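You operate a simulated robot arm through the tools that you are given. There is no shell and no other tool.

The job below is to be done with a simulated robot arm. You get a single attempt, and the scene is never put back.

TASK
Swap the grey cap on the drain for the orange cap.
Fine: grey cap in the waste tin, grit brushed off the drain's blue panel before the new cap goes on tight, brush back. Set down upright: purple brush. What is to be rubbed or washed off counts as gone when no trace of it is left.

It is judged by the outcome, as a careful person would: the job done as asked, and still so three seconds after it is handed in. It fails if anything else is knocked over, pushed out of place, dropped, spilled or broken. Lids that push on must go on centred and level and be pressed home; caps that screw on are set level and turned clockwise until they are tight.

THE ROBOT
A 7-joint arm with a two-finger gripper, fixed in place. Base frame: the origin is at the foot of the arm, x ahead of it, y to its left, z up; the work surface is at about z = 0. Readings come in m, degrees, newtons and seconds.
With the tool pointing down near the work surface it reaches from about 0.22 to 0.56 m from the base axis. Its first joint turns from -166.0 to 166.0 degrees. Payload 1.2 kg.
The TCP is the grasp point between the finger pads, 0.022 m short of the fingertips. In the tool frame z runs along the fingers and y along their closing line. The gripper opens to 0.092 m. The gripper's body begins 0.065 m behind the TCP.
Orientation is that of the tool frame in the base frame, as [roll, pitch, yaw] about the fixed x, y, z axes, in that order (R = Rz(yaw) Ry(pitch) Rx(roll)). With the fingers straight down and closing along the base's y, the tool's x points along the base's -x, its y along +y and its z along -z.

THE INTERFACE
- The arm moves only by the tool play_rows. Its argument "rows" is a list of rows, each an object of numbers (a shift or turn left out is 0, a gripper value left out holds the last): "dx", "dy", "dz": the shift along the base's x, y, z in m; "ax", "ay", "az": the turn, a rotation vector about the base's x, y, z in degrees; "claw": the opening, from 0 (shut) to 1 (fully open). In form: [{"dx": .., "dy": .., "dz": .., "ax": .., "ay": .., "az": .., "claw": ..}, ...]. A call has 1 to 20 rows; each row shifts and turns the commanded pose from where the row before left it. Each row takes 0.2 s and may step no farther than 0.05 m and 8.6 degrees from the row before; otherwise, or with a gripper value out of range, the whole call is refused. Where a pose cannot be reached the arm comes as near as it can. A force on the tool above 40 N (or 10 N above the force at the start of the call, whichever is more), or a blocked arm, ends the call early, and 0.2 s more pass. Each finger halts on what it meets, pressing with about 25 N; the grip force reading is that of the motor and also rises with nothing between the fingers. The clock runs only during rows and for 0.2 s after the last one: add rows that do not move to give the fingers time. The reply holds the time, the measured pose of the TCP, the force on the tool along the base axes, the opening and the grip force, in the units named above and with some noise, with the torque about the TCP (base axes, N m) and any sound that the robot's microphone picked up.
- Cameras (640 x 400 px; columns grow to the right, rows downward): "scene" is fixed at [0.2281, -0.6507, 0.7468]; the picture's right is [1.00, -0.10, 0.00], its down [-0.06, -0.64, -0.76] and it looks along [0.07, 0.76, -0.64] (base axes); focal length 358 px, centre (320, 200). "wrist" rides on the gripper at [0.071, 0.019, -0.102] in the tool frame; the picture's right is [-0.26, 0.96, 0.00], its down [-0.75, -0.20, -0.62] and it looks along [-0.60, -0.16, 0.78] (tool axes); focal length 280 px, centre (320, 200). There is no depth. A picture from a camera that has moved, and an enlarged one, comes with that camera's place and axes in the base frame and with its lens. The place of the scene camera against the robot may be out by one fixed shift of up to 0.012 m in any direction.
- snapshot(camera): a new picture of that camera. The clock stands still meanwhile.
- enlarge(camera, box): a new picture of the part [left, top, right, bottom] of that camera's present view, enlarged. The clock stands still meanwhile.
- hand_in(): hands the job in; it is judged then, once.

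Places have to be worked out from the pictures, the camera data and where the tool is seen. Open the gripper and draw the arm clear of the work before you hand the job in, unless the task says otherwise.

The tools are called by a JSON object that holds its "method" and its "body". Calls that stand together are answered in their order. play_rows: Moves the arm, as the interface text tells. Its arguments: {"type":"object","properties":{"rows":{"type":"array","items":{"type":"object","properties":{"dx":{"type":"number"},"dy":{"type":"number"},"dz":{"type":"number"},"ax":{"type":"number"},"ay":{"type":"number"},"az":{"type":"number"},"claw":{"type":"number"}}}}},"required":["rows"]} The other tools are called the same way: snapshot (camera) takes a picture; enlarge (camera, box) takes an enlarged picture of a part of a camera's view; hand_in () hands the job in.

At the start:

```text
time_s: 0.0
ee_pos: [0.3925, 0.0197, 0.3434]
orientation: [180.0, 0.0, 179.9]
wrist_force: [-1.0, -0.5, -0.1]
wrist_torque: [-0.05, -0.01, -0.03]
finger_gap: 0.0918
gripper_force: 0.0
```

scene: 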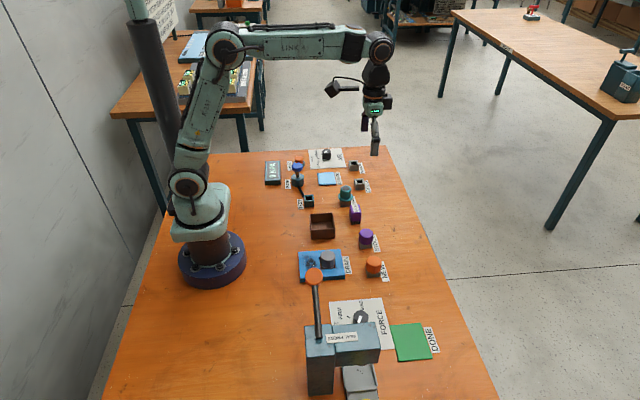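
wrist: 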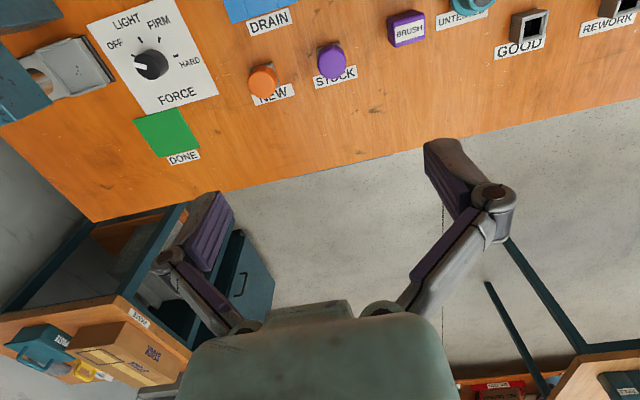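

I'll start by taking closer looks at the work area to see the drain, caps, brush and tin.

{"method": "enlarge", "body": {"camera": "scene", "box": [280, 200, 400, 290]}}

{"method": "enlarge", "body": {"camera": "scene", "box": [250, 140, 390, 230]}}

{"method": "enlarge", "body": {"camera": "scene", "box": [280, 260, 450, 400]}}

{"method": "enlarge", "body": {"camera": "wrist", "box": [200, 0, 460, 120]}}

```text
4.44 times, centred on (340, 245) of scene
camera zoom: at [0.2281, -0.6507, 0.7468], right [1.0, -0.1, 0.0], down [-0.06, -0.64, -0.76], along [0.07, 0.76, -0.64], focal length 1593 px, centre (231, 0)
```

zoom: 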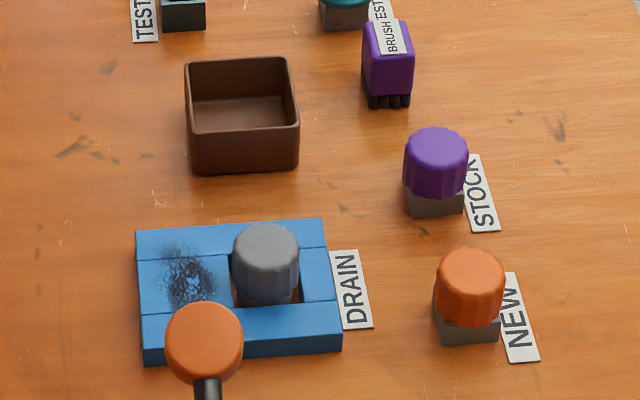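

```text
4.44 times, centred on (320, 185) of scene
camera zoom: at [0.2281, -0.6507, 0.7468], right [1.0, -0.1, 0.0], down [-0.06, -0.64, -0.76], along [0.07, 0.76, -0.64], focal length 1593 px, centre (320, 267)
```

zoom: 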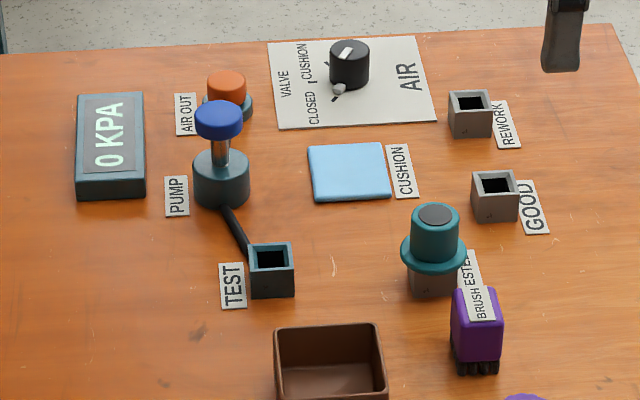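

```text
2.86 times, centred on (365, 330) of scene
camera zoom: at [0.2281, -0.6507, 0.7468], right [1.0, -0.1, 0.0], down [-0.06, -0.64, -0.76], along [0.07, 0.76, -0.64], focal length 1024 px, centre (191, -171)
```

zoom: 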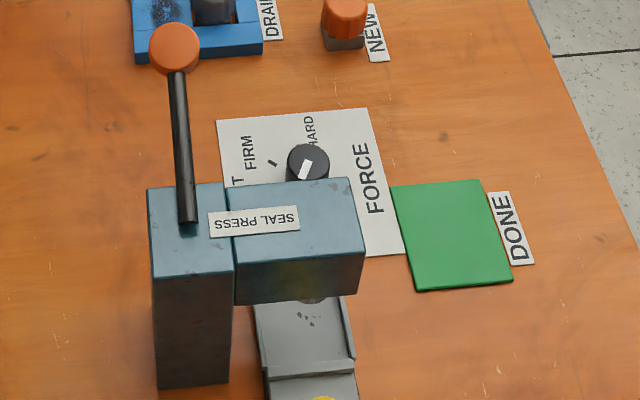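

```text
2.46 times, centred on (330, 60) of wrist
camera zoom: at [0.3221, 0.0394, 0.4441], right [0.26, 0.96, 0.0], down [0.75, -0.2, 0.62], along [0.6, -0.16, -0.78], focal length 690 px, centre (295, 545)
```

zoom: 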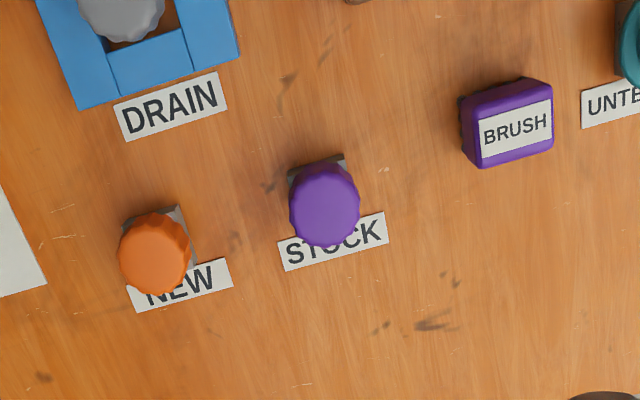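

The drain (blue panel, grey fluted cap, grit to its left) is near (0.30, -0.05), the orange cap near (0.41, -0.06), the brush near (0.40, 0.13) and the brown tin near (0.31, 0.10). I'll stay high, move back and tilt the wrist camera downward for a better view.

{"method": "play_rows", "body": {"rows": [{"dx": -0.03, "dz": 0.01, "ay": 8}, {"dx": -0.03, "dz": 0.01, "ay": 8}, {"dx": -0.03, "ay": 8}, {"dx": -0.02, "dy": -0.01, "ay": 6}, {}]}}

{"method": "snapshot", "body": {"camera": "wrist"}}

{"method": "snapshot", "body": {"camera": "scene"}}

```text
time_s: 1.2
ee_pos: [0.2832, 0.0102, 0.3631]
orientation: [180.0, -30.2, 179.9]
wrist_force: [0.1, -0.1, -0.7]
wrist_torque: [-0.03, -0.01, 0.04]
finger_gap: 0.092
gripper_force: 0.1
```

```text
taken
camera wrist: at [0.2728, 0.0297, 0.4854], right [0.23, 0.96, -0.13], down [0.97, -0.2, 0.16], along [0.13, -0.16, -0.98], focal length 280 px, centre (320, 200)
```

wrist: 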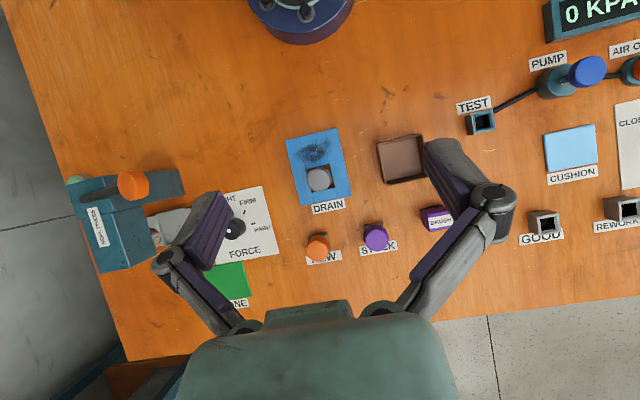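

```text
taken
```

scene: 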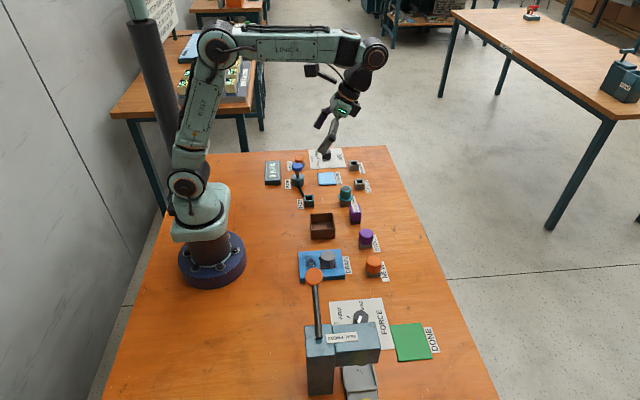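

This is a near top-down view that covers everything. I'll enlarge the drain, caps and brush.

{"method": "enlarge", "body": {"camera": "wrist", "box": [270, 110, 430, 210]}}

{"method": "enlarge", "body": {"camera": "wrist", "box": [300, 180, 460, 280]}}

{"method": "enlarge", "body": {"camera": "wrist", "box": [60, 150, 300, 300]}}

```text
4.00 times, centred on (350, 160) of wrist
camera zoom: at [0.2728, 0.0297, 0.4854], right [0.23, 0.96, -0.13], down [0.97, -0.2, 0.16], along [0.13, -0.16, -0.98], focal length 1122 px, centre (200, 360)
```

zoom: 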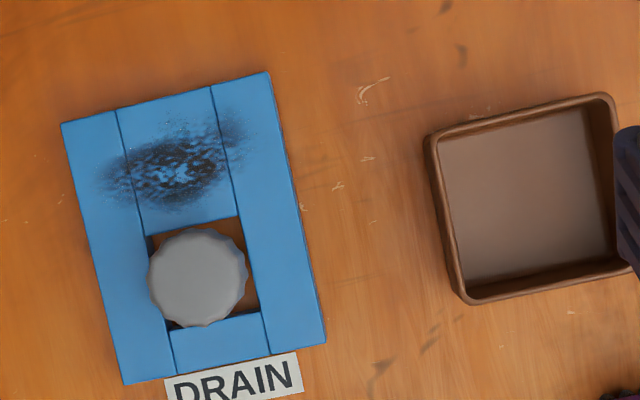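

```text
4.00 times, centred on (380, 230) of wrist
camera zoom: at [0.2728, 0.0297, 0.4854], right [0.23, 0.96, -0.13], down [0.97, -0.2, 0.16], along [0.13, -0.16, -0.98], focal length 1122 px, centre (80, 80)
```

zoom: 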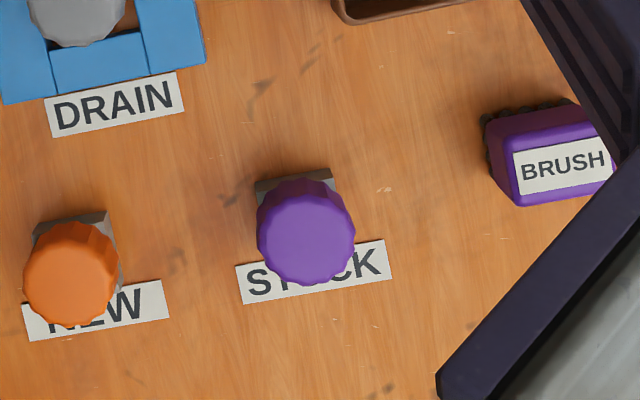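

```text
2.67 times, centred on (180, 225) of wrist
camera zoom: at [0.2728, 0.0297, 0.4854], right [0.23, 0.96, -0.13], down [0.97, -0.2, 0.16], along [0.13, -0.16, -0.98], focal length 748 px, centre (693, 133)
```

zoom: 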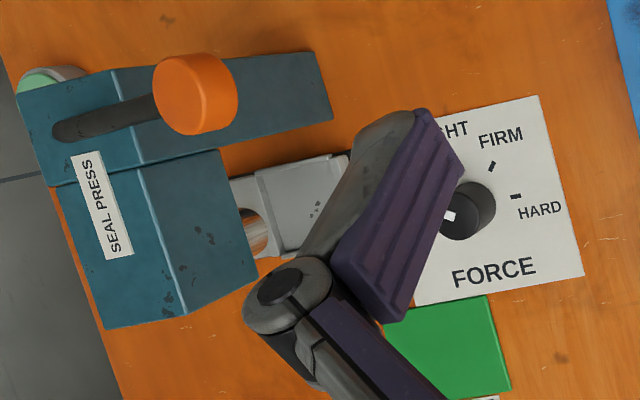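

The panel is axis-aligned, about 0.11 × 0.09 m, and the press lever knob is near (0.25, -0.22, 0.20), well clear of the drain. I'll drop lower over the drain for a second view, so I can work out heights.

{"method": "play_rows", "body": {"rows": [{"dy": -0.015, "dz": -0.04}, {"dy": -0.015, "dz": -0.04}, {"dy": -0.01, "dz": -0.04}, {"dz": -0.03}, {}]}}

{"method": "snapshot", "body": {"camera": "wrist"}}

```text
time_s: 2.4
ee_pos: [0.2822, -0.0284, 0.2125]
orientation: [-180.0, -29.9, -180.0]
wrist_force: [0.6, -0.2, 0.0]
wrist_torque: [-0.01, -0.03, 0.0]
finger_gap: 0.0919
gripper_force: 0.0
```

```text
taken
camera wrist: at [0.271, -0.0091, 0.335], right [0.23, 0.96, -0.13], down [0.96, -0.2, 0.16], along [0.13, -0.16, -0.98], focal length 280 px, centre (320, 200)
```

wrist: 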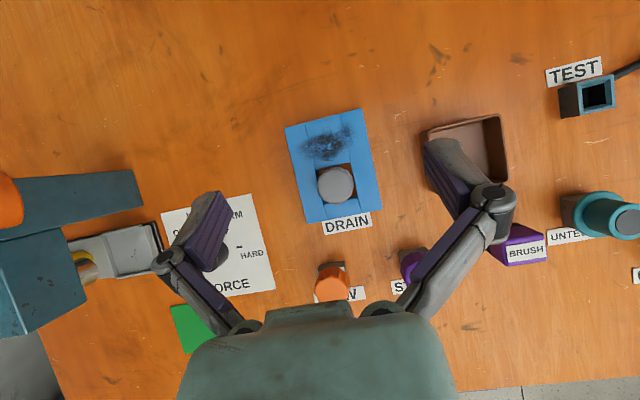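

The camera is now at z = 0.335, so I'll enlarge the drain and the caps.

{"method": "enlarge", "body": {"camera": "wrist", "box": [270, 95, 398, 175]}}

{"method": "enlarge", "body": {"camera": "wrist", "box": [270, 150, 398, 230]}}

{"method": "enlarge", "body": {"camera": "wrist", "box": [270, 225, 430, 325]}}

{"method": "enlarge", "body": {"camera": "wrist", "box": [400, 100, 560, 200]}}

```text
5.00 times, centred on (334, 135) of wrist
camera zoom: at [0.271, -0.0091, 0.335], right [0.23, 0.96, -0.13], down [0.96, -0.2, 0.16], along [0.13, -0.16, -0.98], focal length 1402 px, centre (250, 525)
```

zoom: 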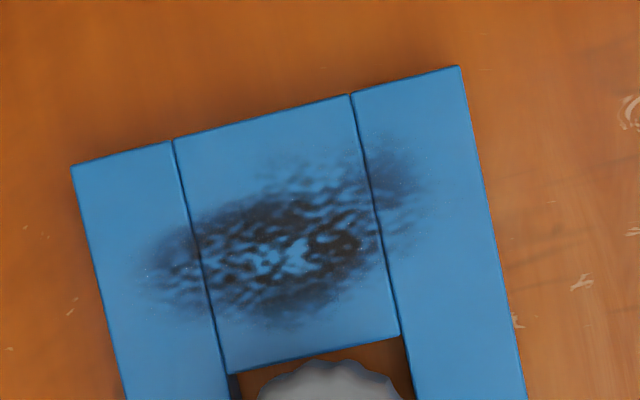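

```text
5.00 times, centred on (334, 190) of wrist
camera zoom: at [0.271, -0.0091, 0.335], right [0.23, 0.96, -0.13], down [0.96, -0.2, 0.16], along [0.13, -0.16, -0.98], focal length 1402 px, centre (250, 250)
```

zoom: 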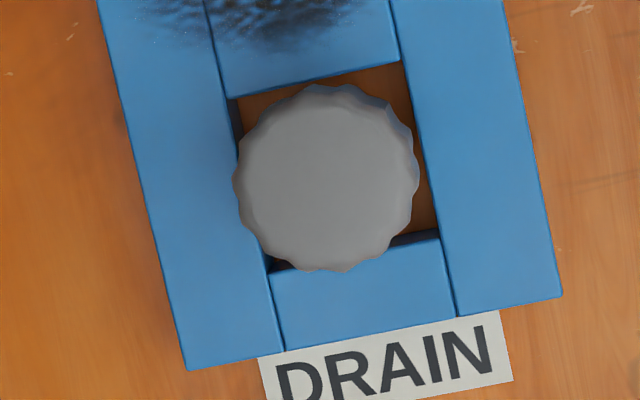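

```text
4.00 times, centred on (350, 275) of wrist
camera zoom: at [0.271, -0.0091, 0.335], right [0.23, 0.96, -0.13], down [0.96, -0.2, 0.16], along [0.13, -0.16, -0.98], focal length 1122 px, centre (200, -100)
```

zoom: 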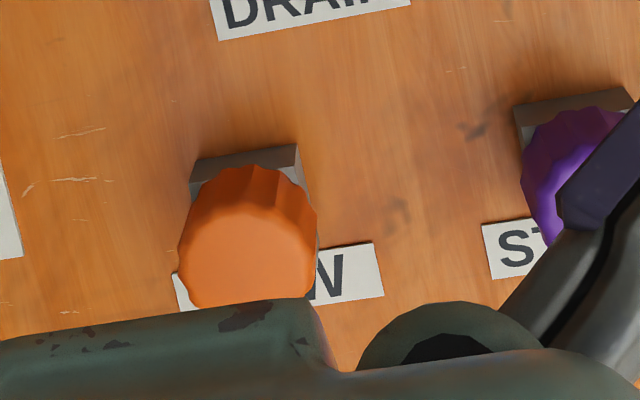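

```text
4.00 times, centred on (480, 150) of wrist
camera zoom: at [0.271, -0.0091, 0.335], right [0.23, 0.96, -0.13], down [0.96, -0.2, 0.16], along [0.13, -0.16, -0.98], focal length 1122 px, centre (-320, 400)
```

zoom: 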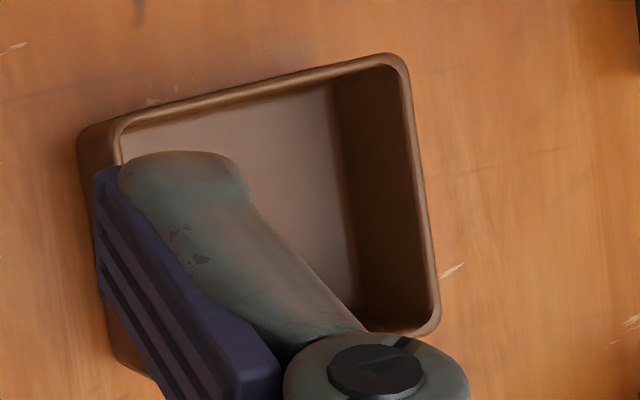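

The cap and its slot are both centred near (0.298, -0.038). The cap is about 38 mm across in a 40 mm slot, so I have to grip it above the panel. I'll take an oblique view to get heights.

{"method": "play_rows", "body": {"rows": [{"dx": -0.01, "dy": -0.003, "dz": -0.02, "ay": -7.5}, {"dx": -0.01, "dy": -0.003, "dz": -0.02, "ay": -7.5}, {"dx": -0.01, "dy": -0.003, "dz": -0.02, "ay": -7.5}, {"dx": -0.01, "dy": -0.003, "dz": -0.02, "ay": -7.5}, {"dz": -0.01}, {}]}}

{"method": "snapshot", "body": {"camera": "wrist"}}

{"method": "enlarge", "body": {"camera": "wrist", "box": [240, 70, 480, 220]}}

```text
time_s: 3.8
ee_pos: [0.2426, -0.0425, 0.1236]
orientation: [-180.0, 0.0, 180.0]
wrist_force: [-0.1, -0.2, -0.2]
wrist_torque: [-0.01, -0.01, 0.01]
finger_gap: 0.0921
gripper_force: 0.1
```

```text
taken
camera wrist: at [0.1722, -0.0228, 0.2239], right [0.26, 0.96, 0.0], down [0.75, -0.2, 0.63], along [0.6, -0.16, -0.78], focal length 280 px, centre (320, 200)
```

wrist: 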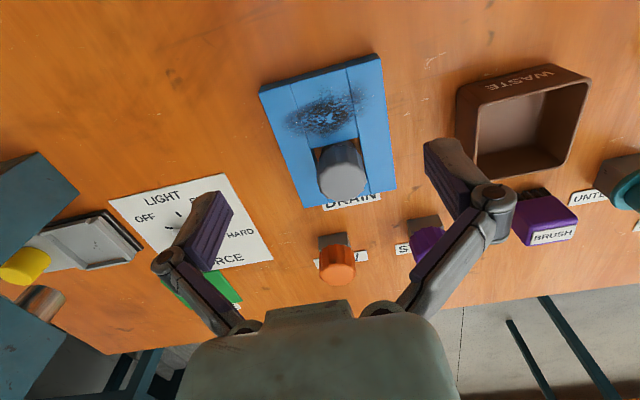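

```text
2.67 times, centred on (360, 145) of wrist
camera zoom: at [0.1722, -0.0228, 0.2239], right [0.26, 0.96, 0.0], down [0.75, -0.2, 0.63], along [0.6, -0.16, -0.78], focal length 748 px, centre (213, 347)
```

zoom: 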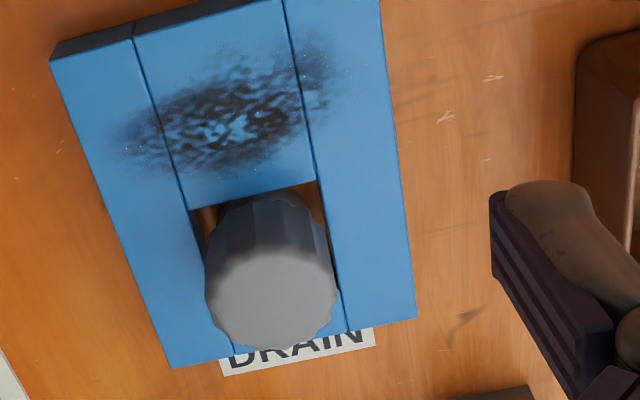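

The brown tin is labelled WASTE. The cap top is at z ≈ 0.042 and the panel top at ≈ 0.016, so TCP z ≈ 0.044 clears the panel. I'll move above the cap, narrow the gripper and pre-rotate clockwise so there is room to unscrew.

{"method": "play_rows", "body": {"rows": [{"dx": 0.028, "dy": 0.002, "az": -8.5, "claw": 0.64}, {"dx": 0.0275, "dy": 0.0025, "az": -8.5}, {"az": -8.5}, {"az": -8.5}, {"az": -8.5}, {"az": -8.5}, {"az": -8.5}, {"az": -8.5}, {"az": -8.5}, {"az": -8.5}, {}]}}

{"method": "snapshot", "body": {"camera": "wrist"}}

{"method": "enlarge", "body": {"camera": "scene", "box": [240, 160, 400, 300]}}

```text
time_s: 6.2
ee_pos: [0.2985, -0.0395, 0.1232]
orientation: [-180.0, 0.0, 94.8]
wrist_force: [0.1, 0.4, -0.2]
wrist_torque: [-0.02, 0.02, 0.01]
finger_gap: 0.0588
gripper_force: 0.0
```

```text
taken
camera wrist: at [0.3116, 0.0344, 0.2243], right [0.98, -0.18, 0.0], down [-0.14, -0.77, 0.63], along [-0.11, -0.61, -0.78], focal length 280 px, centre (320, 200)
```

wrist: 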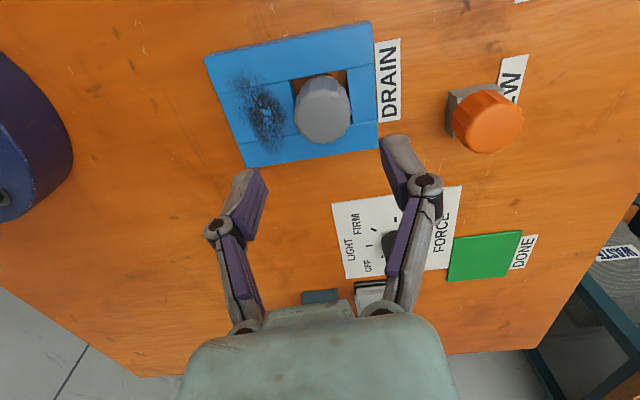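

```text
2.86 times, centred on (320, 230) of scene
camera zoom: at [0.2281, -0.6507, 0.7468], right [1.0, -0.1, 0.0], down [-0.06, -0.64, -0.76], along [0.07, 0.76, -0.64], focal length 1024 px, centre (320, 114)
```

zoom: 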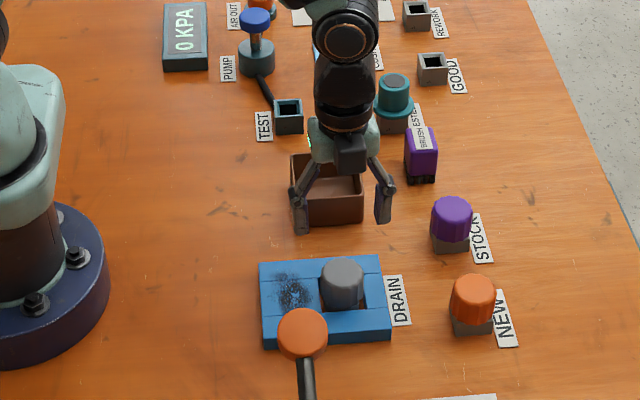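

The pre-rotation reached yaw 94.8°. I'll enlarge this view from the side to refine the cap centre and height.

{"method": "enlarge", "body": {"camera": "wrist", "box": [240, 50, 400, 150]}}

```text
4.00 times, centred on (320, 100) of wrist
camera zoom: at [0.3116, 0.0344, 0.2243], right [0.98, -0.18, 0.0], down [-0.14, -0.77, 0.63], along [-0.11, -0.61, -0.78], focal length 1122 px, centre (320, 600)
```

zoom: 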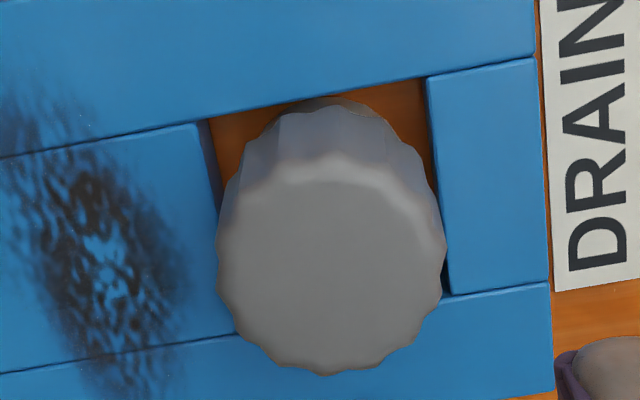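

The cap centre comes out at about (0.299, -0.038), so the tool is aligned. I'll descend to TCP z ≈ 0.045 and close.

{"method": "play_rows", "body": {"rows": [{"dy": 0.0015, "dz": -0.03}, {"dz": -0.025}, {"dz": -0.015}, {"dz": -0.008}, {}]}}

{"method": "snapshot", "body": {"camera": "wrist"}}

{"method": "enlarge", "body": {"camera": "scene", "box": [280, 200, 400, 290]}}

```text
time_s: 7.4
ee_pos: [0.2991, -0.0376, 0.0452]
orientation: [180.0, 0.0, 95.1]
wrist_force: [-0.7, 0.0, 0.3]
wrist_torque: [0.01, 0.03, 0.04]
finger_gap: 0.0587
gripper_force: 0.1
```

```text
taken
camera wrist: at [0.3121, 0.0355, 0.1461], right [0.98, -0.18, 0.0], down [-0.14, -0.77, 0.62], along [-0.11, -0.62, -0.78], focal length 280 px, centre (320, 200)
```

wrist: 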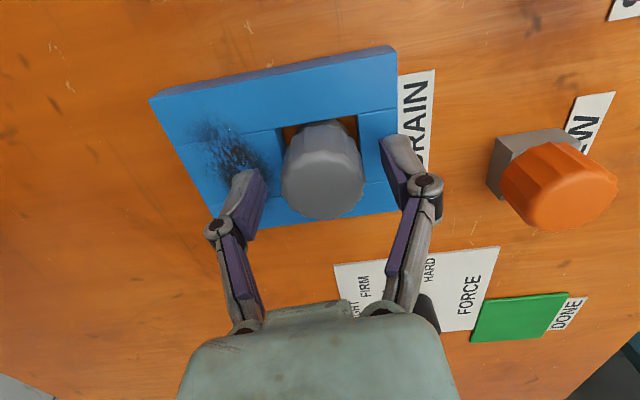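

```text
4.44 times, centred on (340, 245) of scene
camera zoom: at [0.2281, -0.6507, 0.7468], right [1.0, -0.1, 0.0], down [-0.06, -0.64, -0.76], along [0.07, 0.76, -0.64], focal length 1593 px, centre (231, 0)
```

zoom: 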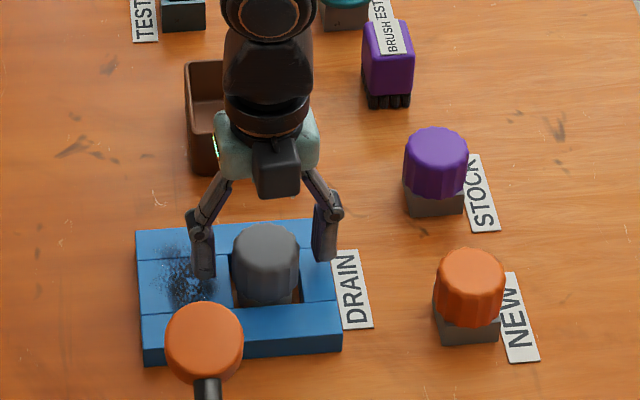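

The fingers straddle the cap with the tips just above the panel. Closing now.

{"method": "play_rows", "body": {"rows": [{"claw": 0.3}, {"claw": 0.3}, {"claw": 0.3}]}}

```text
time_s: 8.2
ee_pos: [0.3012, -0.0373, 0.0455]
orientation: [179.9, 0.0, 95.0]
wrist_force: [2.0, 1.0, 12.5]
wrist_torque: [-0.03, -0.03, 0.08]
finger_gap: 0.0374
gripper_force: 25.1
```

Gripped at 37.4 mm, with the cap at x ≈ 0.301. There is a 12.5 N upward force that I want to understand, so I'll check the picture before turning.

{"method": "enlarge", "body": {"camera": "scene", "box": [290, 220, 370, 280]}}

{"method": "enlarge", "body": {"camera": "wrist", "box": [200, 80, 460, 240]}}

{"method": "play_rows", "body": {"rows": [{"dx": 0.002}]}}

```text
6.67 times, centred on (330, 250) of scene
camera zoom: at [0.2281, -0.6507, 0.7468], right [1.0, -0.1, 0.0], down [-0.06, -0.64, -0.76], along [0.07, 0.76, -0.64], focal length 2389 px, centre (253, -133)
```

zoom: 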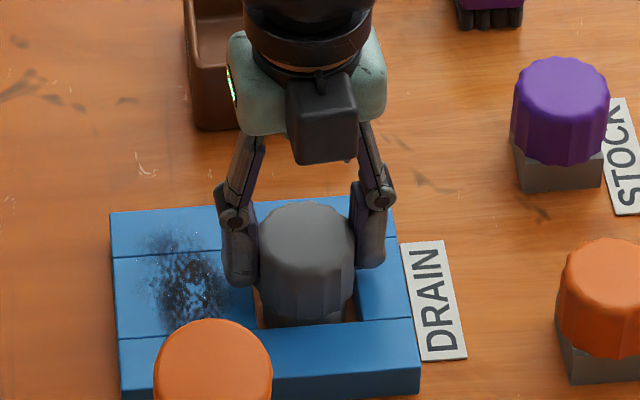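

```text
2.46 times, centred on (330, 160) of wrist
camera zoom: at [0.3123, 0.0356, 0.1466], right [0.98, -0.18, 0.0], down [-0.14, -0.77, 0.62], along [-0.11, -0.62, -0.78], focal length 690 px, centre (295, 298)
```

zoom: 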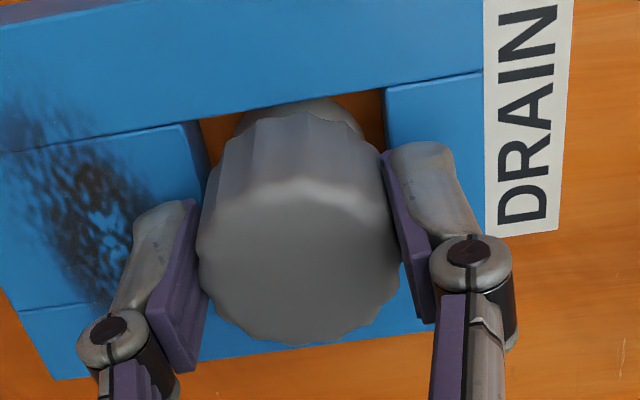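

```text
time_s: 8.6
ee_pos: [0.2991, -0.0382, 0.0453]
orientation: [-179.8, 0.0, 95.0]
wrist_force: [-7.7, -0.6, 21.9]
wrist_torque: [-0.09, 0.21, 0.06]
finger_gap: 0.0368
gripper_force: 25.5
```

Moving +x made the side force worse, so the original x was right. I'll revert it and ease up 1 mm to relieve the vertical load.

{"method": "play_rows", "body": {"rows": [{"dx": -0.0015, "dz": 0.001}, {}]}}

```text
time_s: 9.2
ee_pos: [0.3003, -0.0383, 0.0466]
orientation: [-180.0, 0.0, 95.0]
wrist_force: [10.6, -2.9, -26.0]
wrist_torque: [0.02, -0.08, 0.13]
finger_gap: 0.037
gripper_force: 24.6
```

The arm is stiff, at roughly 45 N/mm in z, so the cap is held rigidly. I'll trim back half a millimetre and then begin a small counterclockwise turn.

{"method": "play_rows", "body": {"rows": [{"dx": 0.0007, "dz": -0.0005}, {}]}}

{"method": "play_rows", "body": {"rows": [{"az": 4}, {"az": 4}]}}

```text
time_s: 9.8
ee_pos: [0.3, -0.0374, 0.0459]
orientation: [-179.9, 0.0, 95.0]
wrist_force: [2.7, -0.6, -9.8]
wrist_torque: [-0.01, -0.1, 0.06]
finger_gap: 0.0371
gripper_force: 24.4
```

```text
time_s: 10.4
ee_pos: [0.2996, -0.038, 0.0469]
orientation: [-180.0, 0.0, 103.0]
wrist_force: [-2.1, -5.1, -0.2]
wrist_torque: [-0.03, 0.03, -0.06]
finger_gap: 0.037
gripper_force: 24.8
```

It turned 8° with little torque and the vertical force relaxed. Continuing to unscrew while watching fz.

{"method": "play_rows", "body": {"rows": [{"az": 7}, {"az": 7}, {"az": 7}]}}

```text
time_s: 11.2
ee_pos: [0.2979, -0.038, 0.0458]
orientation: [-179.7, -0.1, 123.9]
wrist_force: [-19.6, -9.6, 12.8]
wrist_torque: [-0.36, 0.33, -0.05]
finger_gap: 0.0371
gripper_force: 24.8
```

Side force is building because the axis is slightly off, and fz shows the cap rising. I'll trim laterally and upward while continuing.

{"method": "play_rows", "body": {"rows": [{"dx": -0.0015, "dy": -0.0007, "dz": 0.0003}, {"az": 6, "dz": 0.0001}, {"az": 6, "dz": 0.0001}]}}

```text
time_s: 12.0
ee_pos: [0.2985, -0.0367, 0.0467]
orientation: [-179.9, 0.0, 136.0]
wrist_force: [-11.8, -11.5, -17.2]
wrist_torque: [-0.12, 0.14, -0.06]
finger_gap: 0.0371
gripper_force: 25.6
```

{"method": "play_rows", "body": {"rows": [{"dx": -0.001, "dy": -0.001, "dz": -0.0003}, {"az": 6}, {"az": 6}]}}

```text
time_s: 12.8
ee_pos: [0.2975, -0.039, 0.0469]
orientation: [-180.0, 0.0, 148.0]
wrist_force: [-5.3, -12.9, -8.4]
wrist_torque: [-0.07, 0.26, -0.05]
finger_gap: 0.0371
gripper_force: 25.2
```

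The forces are falling as I track the axis. I'll continue with small trims.

{"method": "play_rows", "body": {"rows": [{"dx": -0.0005, "dy": -0.0012}, {"az": 6}, {"az": 6}, {"az": 6}]}}

```text
time_s: 13.8
ee_pos: [0.2968, -0.0393, 0.0472]
orientation: [-179.9, 0.1, 166.1]
wrist_force: [-0.5, -6.0, -3.0]
wrist_torque: [-0.08, -0.1, -0.02]
finger_gap: 0.0367
gripper_force: 25.0
```

{"method": "play_rows", "body": {"rows": [{"az": 7, "dy": -0.0005}, {"az": 7, "dz": 0.0001}, {"az": 7, "dz": 0.0001}, {"az": 7}]}}

```text
time_s: 14.8
ee_pos: [0.2961, -0.0389, 0.046]
orientation: [-180.0, 0.1, -165.9]
wrist_force: [-0.7, -3.7, 3.1]
wrist_torque: [0.02, 0.04, -0.29]
finger_gap: 0.0365
gripper_force: 25.2
```

{"method": "play_rows", "body": {"rows": [{"az": 7}, {"az": 7, "dz": 0.0002}, {"az": 7, "dz": 0.0001}, {"az": 7, "dz": 0.0001}]}}

{"method": "snapshot", "body": {"camera": "wrist"}}

{"method": "enlarge", "body": {"camera": "scene", "box": [290, 220, 370, 280]}}

```text
time_s: 15.8
ee_pos: [0.2973, -0.0406, 0.0472]
orientation: [-179.8, 0.0, -138.0]
wrist_force: [2.9, -10.6, 3.5]
wrist_torque: [-0.2, -0.04, -0.57]
finger_gap: 0.0368
gripper_force: 25.1
```

```text
taken
camera wrist: at [0.2309, -0.0732, 0.1477], right [-0.45, 0.89, 0.0], down [0.7, 0.35, 0.62], along [0.56, 0.28, -0.78], focal length 280 px, centre (320, 200)
```

wrist: 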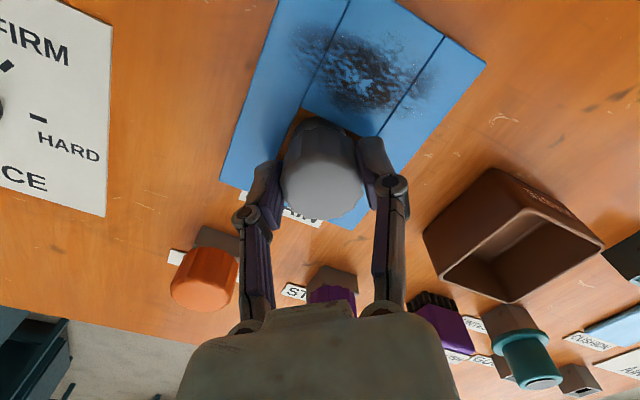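

```text
6.67 times, centred on (330, 250) of scene
camera zoom: at [0.2281, -0.6507, 0.7468], right [1.0, -0.1, 0.0], down [-0.06, -0.64, -0.76], along [0.07, 0.76, -0.64], focal length 2389 px, centre (253, -133)
```

zoom: 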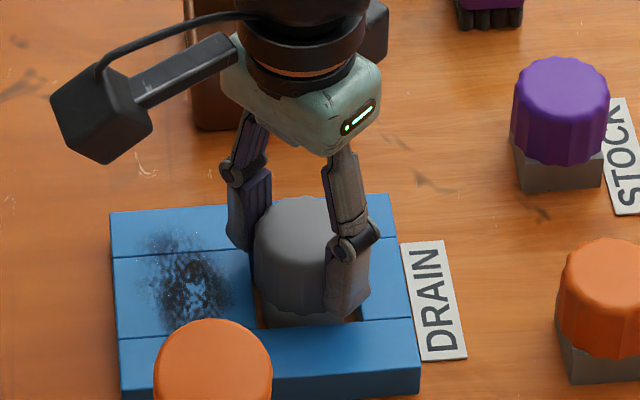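

The cap has turned and risen slightly. I'll continue counterclockwise with trims.

{"method": "play_rows", "body": {"rows": [{"dy": -0.001, "dz": 0.0002}, {"az": 7, "dz": 0.0001}, {"az": 7, "dz": 0.0001}, {"az": 7, "dz": 0.0001}]}}

```text
time_s: 16.8
ee_pos: [0.2975, -0.0413, 0.0478]
orientation: [-180.0, -0.1, -117.0]
wrist_force: [3.9, -14.0, 0.5]
wrist_torque: [-0.45, -0.14, -0.07]
finger_gap: 0.037
gripper_force: 25.2
```

{"method": "play_rows", "body": {"rows": [{"dx": 0.0005, "dy": -0.0015}, {"az": 7, "dz": 0.0001}, {"az": 7, "dx": 0.0003, "dy": -0.0003}, {"az": 7, "dz": 0.0001}]}}

```text
time_s: 17.8
ee_pos: [0.2988, -0.0423, 0.0473]
orientation: [180.0, 0.1, -95.8]
wrist_force: [2.1, -1.6, 0.1]
wrist_torque: [-0.06, -0.09, -0.05]
finger_gap: 0.037
gripper_force: 25.3
```

Forces are now near zero. There seems to be more wrist travel, so I'll continue another 60°.

{"method": "play_rows", "body": {"rows": [{"az": 7, "dx": 0.0003}, {"az": 7, "dz": 0.0001}, {"az": 7, "dx": 0.0003}, {"az": 7, "dz": 0.0001}]}}

{"method": "play_rows", "body": {"rows": [{"az": 7, "dx": 0.0003, "dy": 0.0003}, {"az": 7, "dz": 0.0001}, {"az": 7, "dx": 0.0003, "dy": 0.0003}, {"az": 7, "dz": 0.0001}]}}

```text
time_s: 18.8
ee_pos: [0.299, -0.0425, 0.0482]
orientation: [-179.7, 0.1, -67.8]
wrist_force: [9.0, 4.2, -0.3]
wrist_torque: [0.15, -0.36, -0.11]
finger_gap: 0.0373
gripper_force: 25.1
```

```text
time_s: 19.8
ee_pos: [0.3001, -0.04, 0.0488]
orientation: [-179.8, -0.2, -39.8]
wrist_force: [19.8, 6.7, 4.0]
wrist_torque: [0.26, -0.67, -0.16]
finger_gap: 0.0375
gripper_force: 24.6
```

I've turned about 225°. I'll trim +x and test whether the cap lifts free.

{"method": "play_rows", "body": {"rows": [{"dx": 0.0015, "dy": 0.0007}, {"dz": 0.0006}]}}

```text
time_s: 20.4
ee_pos: [0.3005, -0.0418, 0.048]
orientation: [179.9, 0.0, -40.0]
wrist_force: [15.4, -1.7, -2.0]
wrist_torque: [-0.09, -0.53, -0.05]
finger_gap: 0.0372
gripper_force: 24.6
```

{"method": "play_rows", "body": {"rows": [{"dx": 0.001, "dz": 0.001}]}}

```text
time_s: 20.8
ee_pos: [0.2998, -0.0417, 0.0491]
orientation: [179.9, 0.2, -40.2]
wrist_force: [6.2, -0.7, -2.7]
wrist_torque: [-0.03, -0.29, -0.03]
finger_gap: 0.0372
gripper_force: 25.2
```

Another 1 mm of lift barely changed fz, so the cap appears free. Lifting slowly.

{"method": "play_rows", "body": {"rows": [{"dx": 0.0007, "dz": 0.002}, {"dz": 0.003}, {"dz": 0.004}, {}]}}

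{"method": "enlarge", "body": {"camera": "scene", "box": [290, 220, 370, 280]}}

```text
time_s: 21.8
ee_pos: [0.3032, -0.041, 0.0593]
orientation: [-180.0, -0.1, -40.0]
wrist_force: [-0.2, 0.1, -0.4]
wrist_torque: [0.02, -0.02, -0.02]
finger_gap: 0.0371
gripper_force: 24.9
```

```text
6.67 times, centred on (330, 250) of scene
camera zoom: at [0.2281, -0.6507, 0.7468], right [1.0, -0.1, 0.0], down [-0.06, -0.64, -0.76], along [0.07, 0.76, -0.64], focal length 2389 px, centre (253, -133)
```

zoom: 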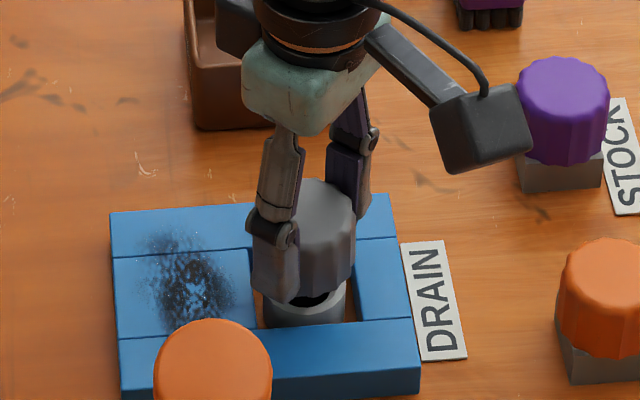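

The cap is off and the drain neck is visible. I'll raise it and carry it over the waste tin, estimated at (0.296, 0.098).

{"method": "play_rows", "body": {"rows": [{"dz": 0.03}, {"dz": 0.035}, {"dy": 0.03}, {"dx": -0.002, "dy": 0.04}, {"dx": -0.003, "dy": 0.04}, {"dx": -0.002, "dy": 0.029}, {}]}}

{"method": "snapshot", "body": {"camera": "wrist"}}

{"method": "enlarge", "body": {"camera": "scene", "box": [260, 170, 380, 260]}}

```text
time_s: 23.4
ee_pos: [0.2947, 0.0958, 0.1235]
orientation: [180.0, -0.1, -40.1]
wrist_force: [0.9, 0.5, -0.9]
wrist_torque: [-0.03, -0.02, -0.03]
finger_gap: 0.0373
gripper_force: 24.9
```

```text
taken
camera wrist: at [0.3355, 0.0365, 0.2245], right [-0.82, -0.57, 0.0], down [-0.45, 0.64, 0.63], along [-0.36, 0.51, -0.78], focal length 280 px, centre (320, 200)
```

wrist: 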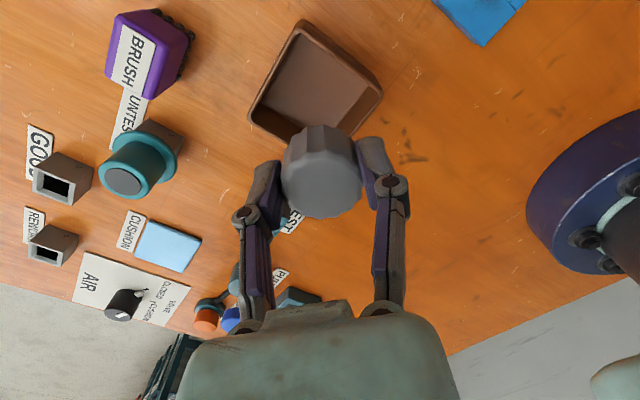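

```text
4.44 times, centred on (320, 215) of scene
camera zoom: at [0.2281, -0.6507, 0.7468], right [1.0, -0.1, 0.0], down [-0.06, -0.64, -0.76], along [0.07, 0.76, -0.64], focal length 1593 px, centre (320, 133)
```

zoom: 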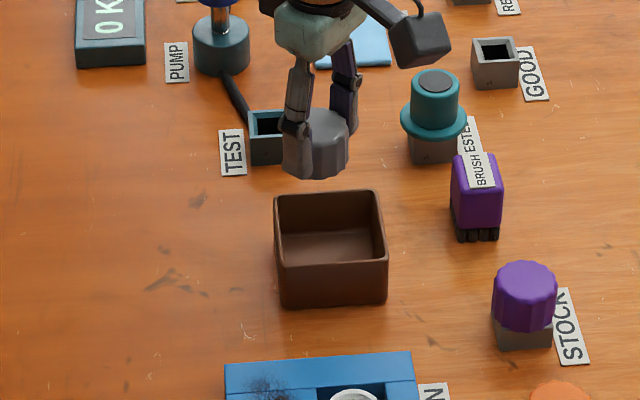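

The tin centre recomputes to about (0.299, 0.093) with the rim at z ≈ 0.037, and the diagonal finger alignment suits it. I'll centre, lower the cap inside and release with a small opening.

{"method": "play_rows", "body": {"rows": [{"dx": 0.004, "dy": -0.003, "dz": -0.02}, {"dz": -0.025}, {"dz": -0.02}, {}]}}

{"method": "snapshot", "body": {"camera": "wrist"}}

{"method": "enlarge", "body": {"camera": "scene", "box": [280, 190, 360, 250]}}

```text
time_s: 24.4
ee_pos: [0.2995, 0.0947, 0.0581]
orientation: [180.0, 0.1, -40.0]
wrist_force: [-0.2, 0.2, -0.2]
wrist_torque: [0.01, 0.01, 0.0]
finger_gap: 0.0373
gripper_force: 25.7
```

```text
taken
camera wrist: at [0.3405, 0.0342, 0.1585], right [-0.82, -0.57, 0.0], down [-0.45, 0.64, 0.62], along [-0.36, 0.51, -0.78], focal length 280 px, centre (320, 200)
```

wrist: 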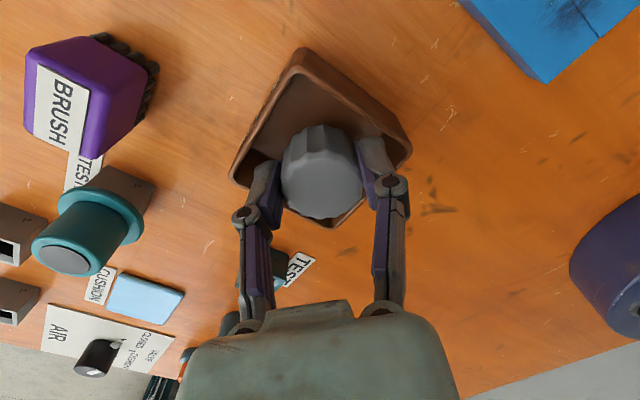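

```text
6.67 times, centred on (320, 220) of scene
camera zoom: at [0.2281, -0.6507, 0.7468], right [1.0, -0.1, 0.0], down [-0.06, -0.64, -0.76], along [0.07, 0.76, -0.64], focal length 2389 px, centre (320, 67)
```

zoom: 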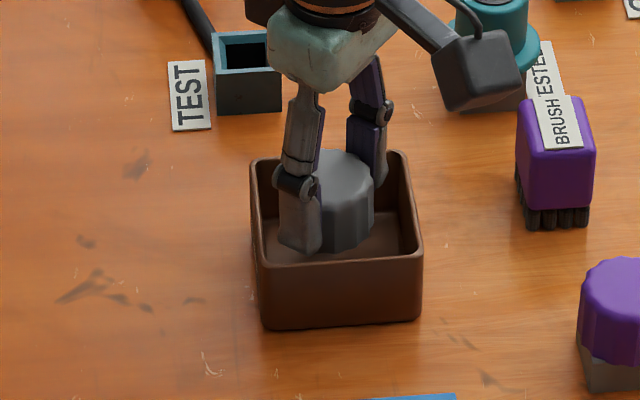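

Well centred over the tin. I'll lower a bit more and release with a small opening.

{"method": "play_rows", "body": {"rows": [{"dz": -0.012}, {}, {"claw": 0.5}, {}, {}]}}

{"method": "enlarge", "body": {"camera": "scene", "box": [280, 190, 360, 250]}}

{"method": "snapshot", "body": {"camera": "wrist"}}

```text
time_s: 25.6
ee_pos: [0.2995, 0.0934, 0.0468]
orientation: [179.9, 0.0, -40.0]
wrist_force: [0.5, 0.5, -0.5]
wrist_torque: [-0.02, 0.0, -0.02]
finger_gap: 0.0458
gripper_force: 0.0
```

```text
6.67 times, centred on (320, 220) of scene
camera zoom: at [0.2281, -0.6507, 0.7468], right [1.0, -0.1, 0.0], down [-0.06, -0.64, -0.76], along [0.07, 0.76, -0.64], focal length 2389 px, centre (320, 67)
```

zoom: 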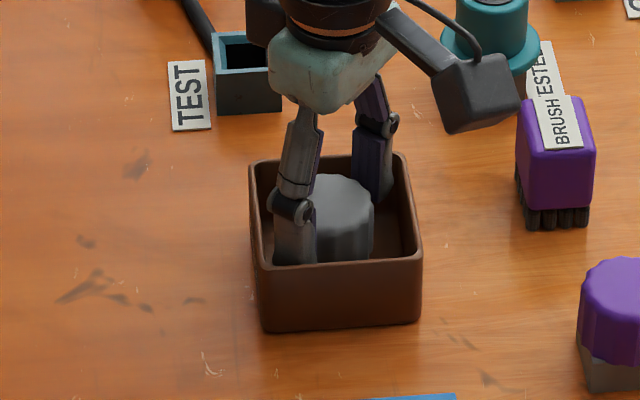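

```text
taken
camera wrist: at [0.3408, 0.0342, 0.1471], right [-0.82, -0.57, 0.0], down [-0.45, 0.64, 0.62], along [-0.36, 0.51, -0.78], focal length 280 px, centre (320, 200)
```

wrist: 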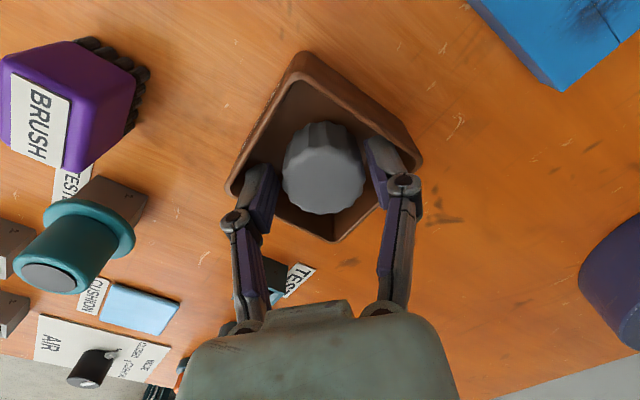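

The cap rests upright in the tin. I'll rise and rotate back to the home yaw, which puts the camera looking toward the brush.

{"method": "play_rows", "body": {"rows": [{"dz": 0.03}, {"dz": 0.04}, {"dz": 0.035, "az": -8.5}, {"az": -8.5}, {"az": -8.5}, {"az": -8.5}, {"az": -8.5}, {"az": -8.5}, {"az": -8.5}, {"az": -8.5}, {"az": -8.5}, {"az": -8.5}, {"az": -8.5}, {"az": -8.5}, {"az": -8.5}, {"az": -8.5}, {"az": -8.5}, {"az": -8.5}, {"az": -4}, {}]}}

{"method": "snapshot", "body": {"camera": "wrist"}}

{"method": "enlarge", "body": {"camera": "wrist", "box": [340, 60, 500, 160]}}

```text
time_s: 29.8
ee_pos: [0.299, 0.0945, 0.1528]
orientation: [-180.0, -0.1, 179.9]
wrist_force: [-0.3, -0.3, 0.1]
wrist_torque: [0.0, -0.01, 0.04]
finger_gap: 0.0461
gripper_force: 0.2
```

```text
taken
camera wrist: at [0.228, 0.1145, 0.2519], right [0.26, 0.96, 0.0], down [0.75, -0.21, 0.62], along [0.6, -0.17, -0.78], focal length 280 px, centre (320, 200)
```

wrist: 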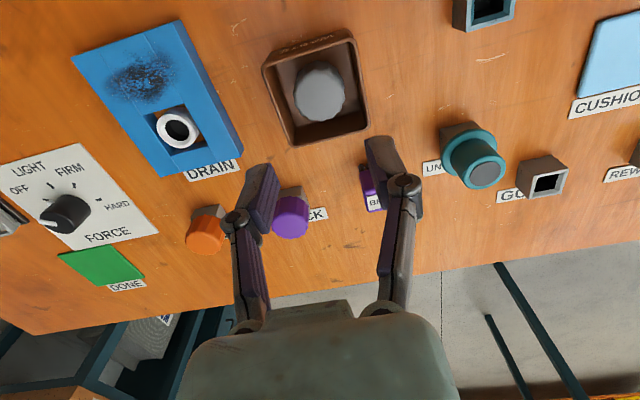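

```text
4.00 times, centred on (420, 110) of wrist
camera zoom: at [0.228, 0.1145, 0.2519], right [0.26, 0.96, 0.0], down [0.75, -0.21, 0.62], along [0.6, -0.17, -0.78], focal length 1122 px, centre (-80, 560)
```

zoom: 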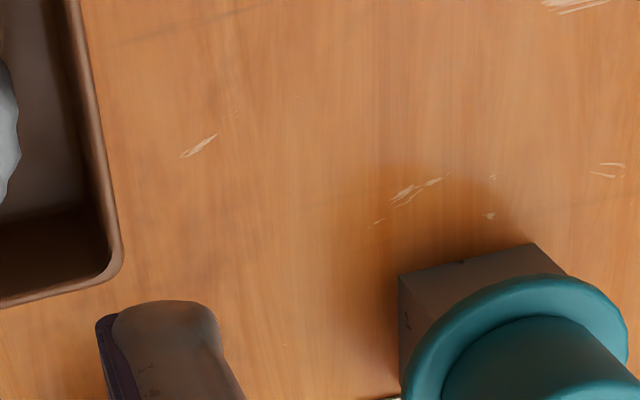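

A finger hides the brush. I'll tilt down and move over it for a clear top view.

{"method": "play_rows", "body": {"rows": [{"dx": 0.015, "dy": 0.005, "dz": 0.015, "ay": 7.5, "claw": 1.0}, {"dx": 0.015, "dy": 0.005, "dz": 0.015, "ay": 7.5}, {"dx": 0.015, "dy": 0.005, "dz": 0.01, "ay": 7.5}, {"dx": 0.01, "ay": 7.5}, {}]}}

{"method": "snapshot", "body": {"camera": "wrist"}}

```text
time_s: 31.0
ee_pos: [0.3534, 0.1099, 0.1937]
orientation: [180.0, -30.1, 180.0]
wrist_force: [-0.2, 0.0, 0.6]
wrist_torque: [-0.04, -0.03, 0.01]
finger_gap: 0.0921
gripper_force: 0.1
```

```text
taken
camera wrist: at [0.3436, 0.1295, 0.3144], right [0.23, 0.96, -0.13], down [0.97, -0.2, 0.16], along [0.13, -0.16, -0.98], focal length 280 px, centre (320, 200)
```

wrist: 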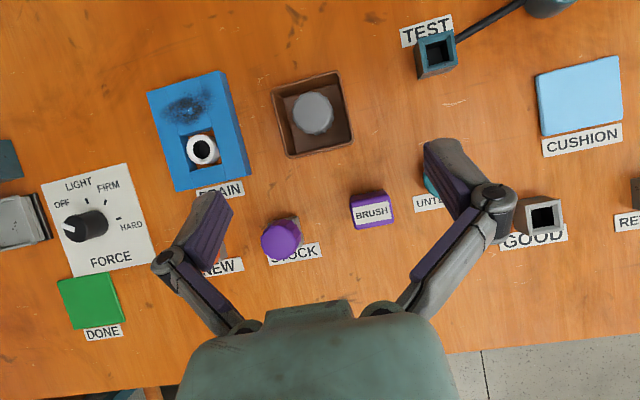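

{"method": "enlarge", "body": {"camera": "wrist", "box": [332, 180, 412, 230]}}

{"method": "enlarge", "body": {"camera": "scene", "box": [330, 190, 380, 240]}}

{"method": "enlarge", "body": {"camera": "wrist", "box": [140, 60, 268, 200]}}

```text
8.00 times, centred on (372, 205) of wrist
camera zoom: at [0.3436, 0.1295, 0.3144], right [0.23, 0.96, -0.13], down [0.97, -0.2, 0.16], along [0.13, -0.16, -0.98], focal length 2243 px, centre (-96, 160)
```

zoom: 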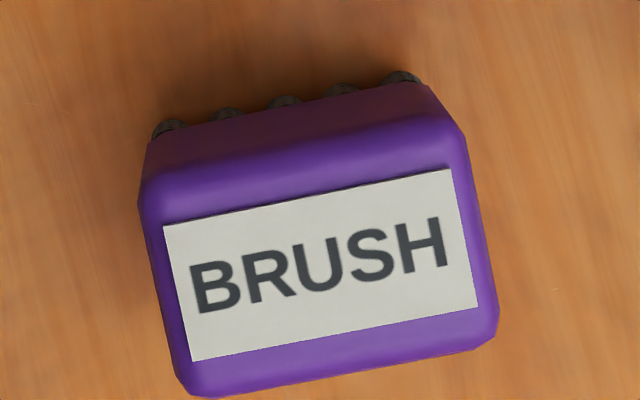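

```text
8.00 times, centred on (355, 215) of scene
camera zoom: at [0.2281, -0.6507, 0.7468], right [1.0, -0.1, 0.0], down [-0.06, -0.64, -0.76], along [0.07, 0.76, -0.64], focal length 2867 px, centre (40, 80)
```

zoom: 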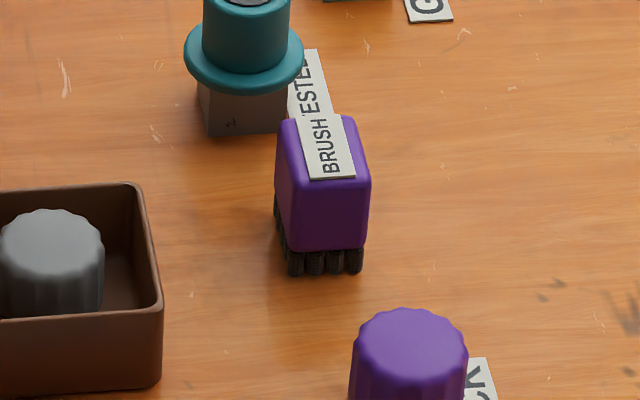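

```text
2.86 times, centred on (204, 130) of wrist
camera zoom: at [0.3436, 0.1295, 0.3144], right [0.23, 0.96, -0.13], down [0.97, -0.2, 0.16], along [0.13, -0.16, -0.98], focal length 801 px, centre (651, 400)
```

zoom: 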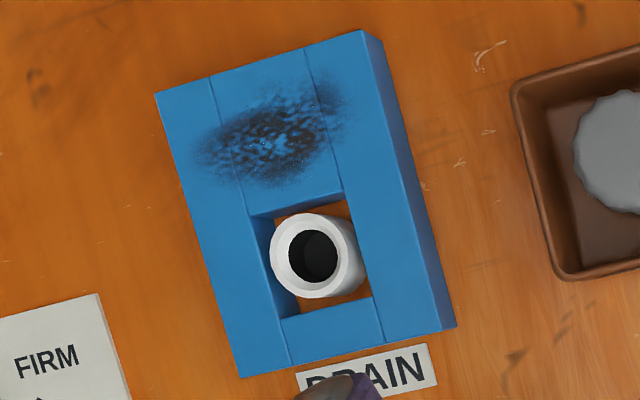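

The brush is axis-aligned, about 38 mm along y by 26 mm along x and 45 mm tall, centred near (0.401, 0.132). I'll grip it across x with the tool turned +90°, keeping clear of the teal unit. First I'll level out, turn and hover above it.

{"method": "play_rows", "body": {"rows": [{"dx": 0.012, "dy": 0.005, "ay": -7.5}, {"dx": 0.012, "dy": 0.005, "ay": -7.5, "claw": 0.55}, {"dx": 0.012, "dy": 0.005, "ay": -7.5}, {"dx": 0.012, "dy": 0.005, "ay": -7.6}, {"az": 8.2}, {"az": 8.2}, {"az": 8.2}, {"az": 8.2}, {"az": 8.2}, {"az": 8.2}, {"az": 8.2}, {"az": 8.2}, {"az": 8.2}, {"az": 8.2}, {"az": 8}, {"dz": -0.03}, {"dz": -0.035}, {}]}}

{"method": "snapshot", "body": {"camera": "wrist"}}

{"method": "enlarge", "body": {"camera": "scene", "box": [310, 160, 400, 250]}}

```text
time_s: 34.8
ee_pos: [0.4004, 0.1315, 0.1251]
orientation: [-180.0, 0.2, -90.1]
wrist_force: [0.5, -0.1, -0.6]
wrist_torque: [0.0, -0.02, -0.01]
finger_gap: 0.0505
gripper_force: 0.1
```

```text
taken
camera wrist: at [0.3816, 0.0598, 0.2256], right [-0.97, 0.26, 0.0], down [0.2, 0.75, 0.63], along [0.16, 0.6, -0.78], focal length 280 px, centre (320, 200)
```

wrist: 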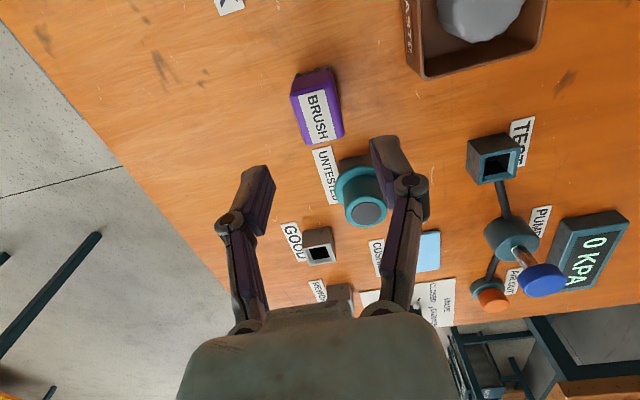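

```text
4.44 times, centred on (355, 205) of scene
camera zoom: at [0.2281, -0.6507, 0.7468], right [1.0, -0.1, 0.0], down [-0.06, -0.64, -0.76], along [0.07, 0.76, -0.64], focal length 1593 px, centre (164, 178)
```

zoom: 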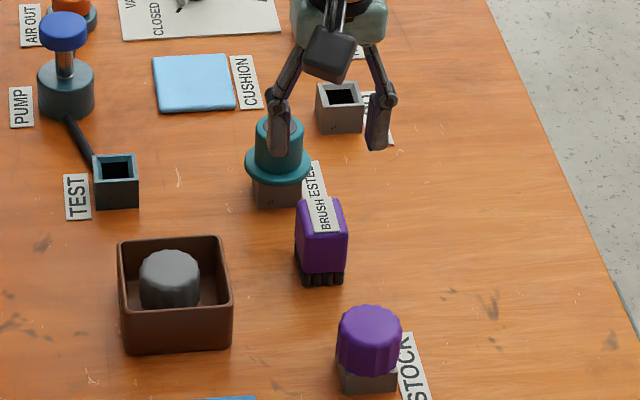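

{"method": "enlarge", "body": {"camera": "wrist", "box": [270, 55, 390, 145]}}

```text
4.44 times, centred on (330, 100) of wrist
camera zoom: at [0.3816, 0.0598, 0.2256], right [-0.97, 0.26, 0.0], down [0.2, 0.75, 0.63], along [0.16, 0.6, -0.78], focal length 1246 px, centre (276, 644)
```

zoom: 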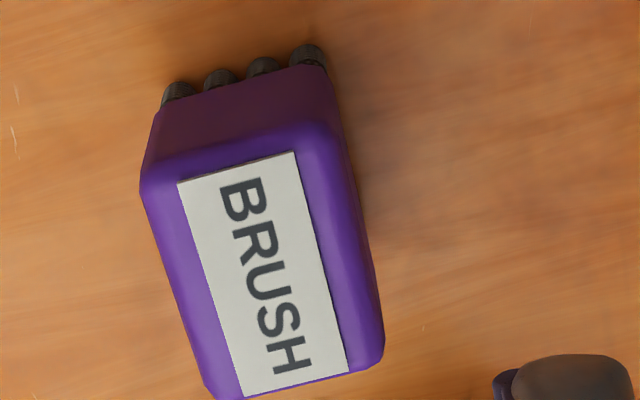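

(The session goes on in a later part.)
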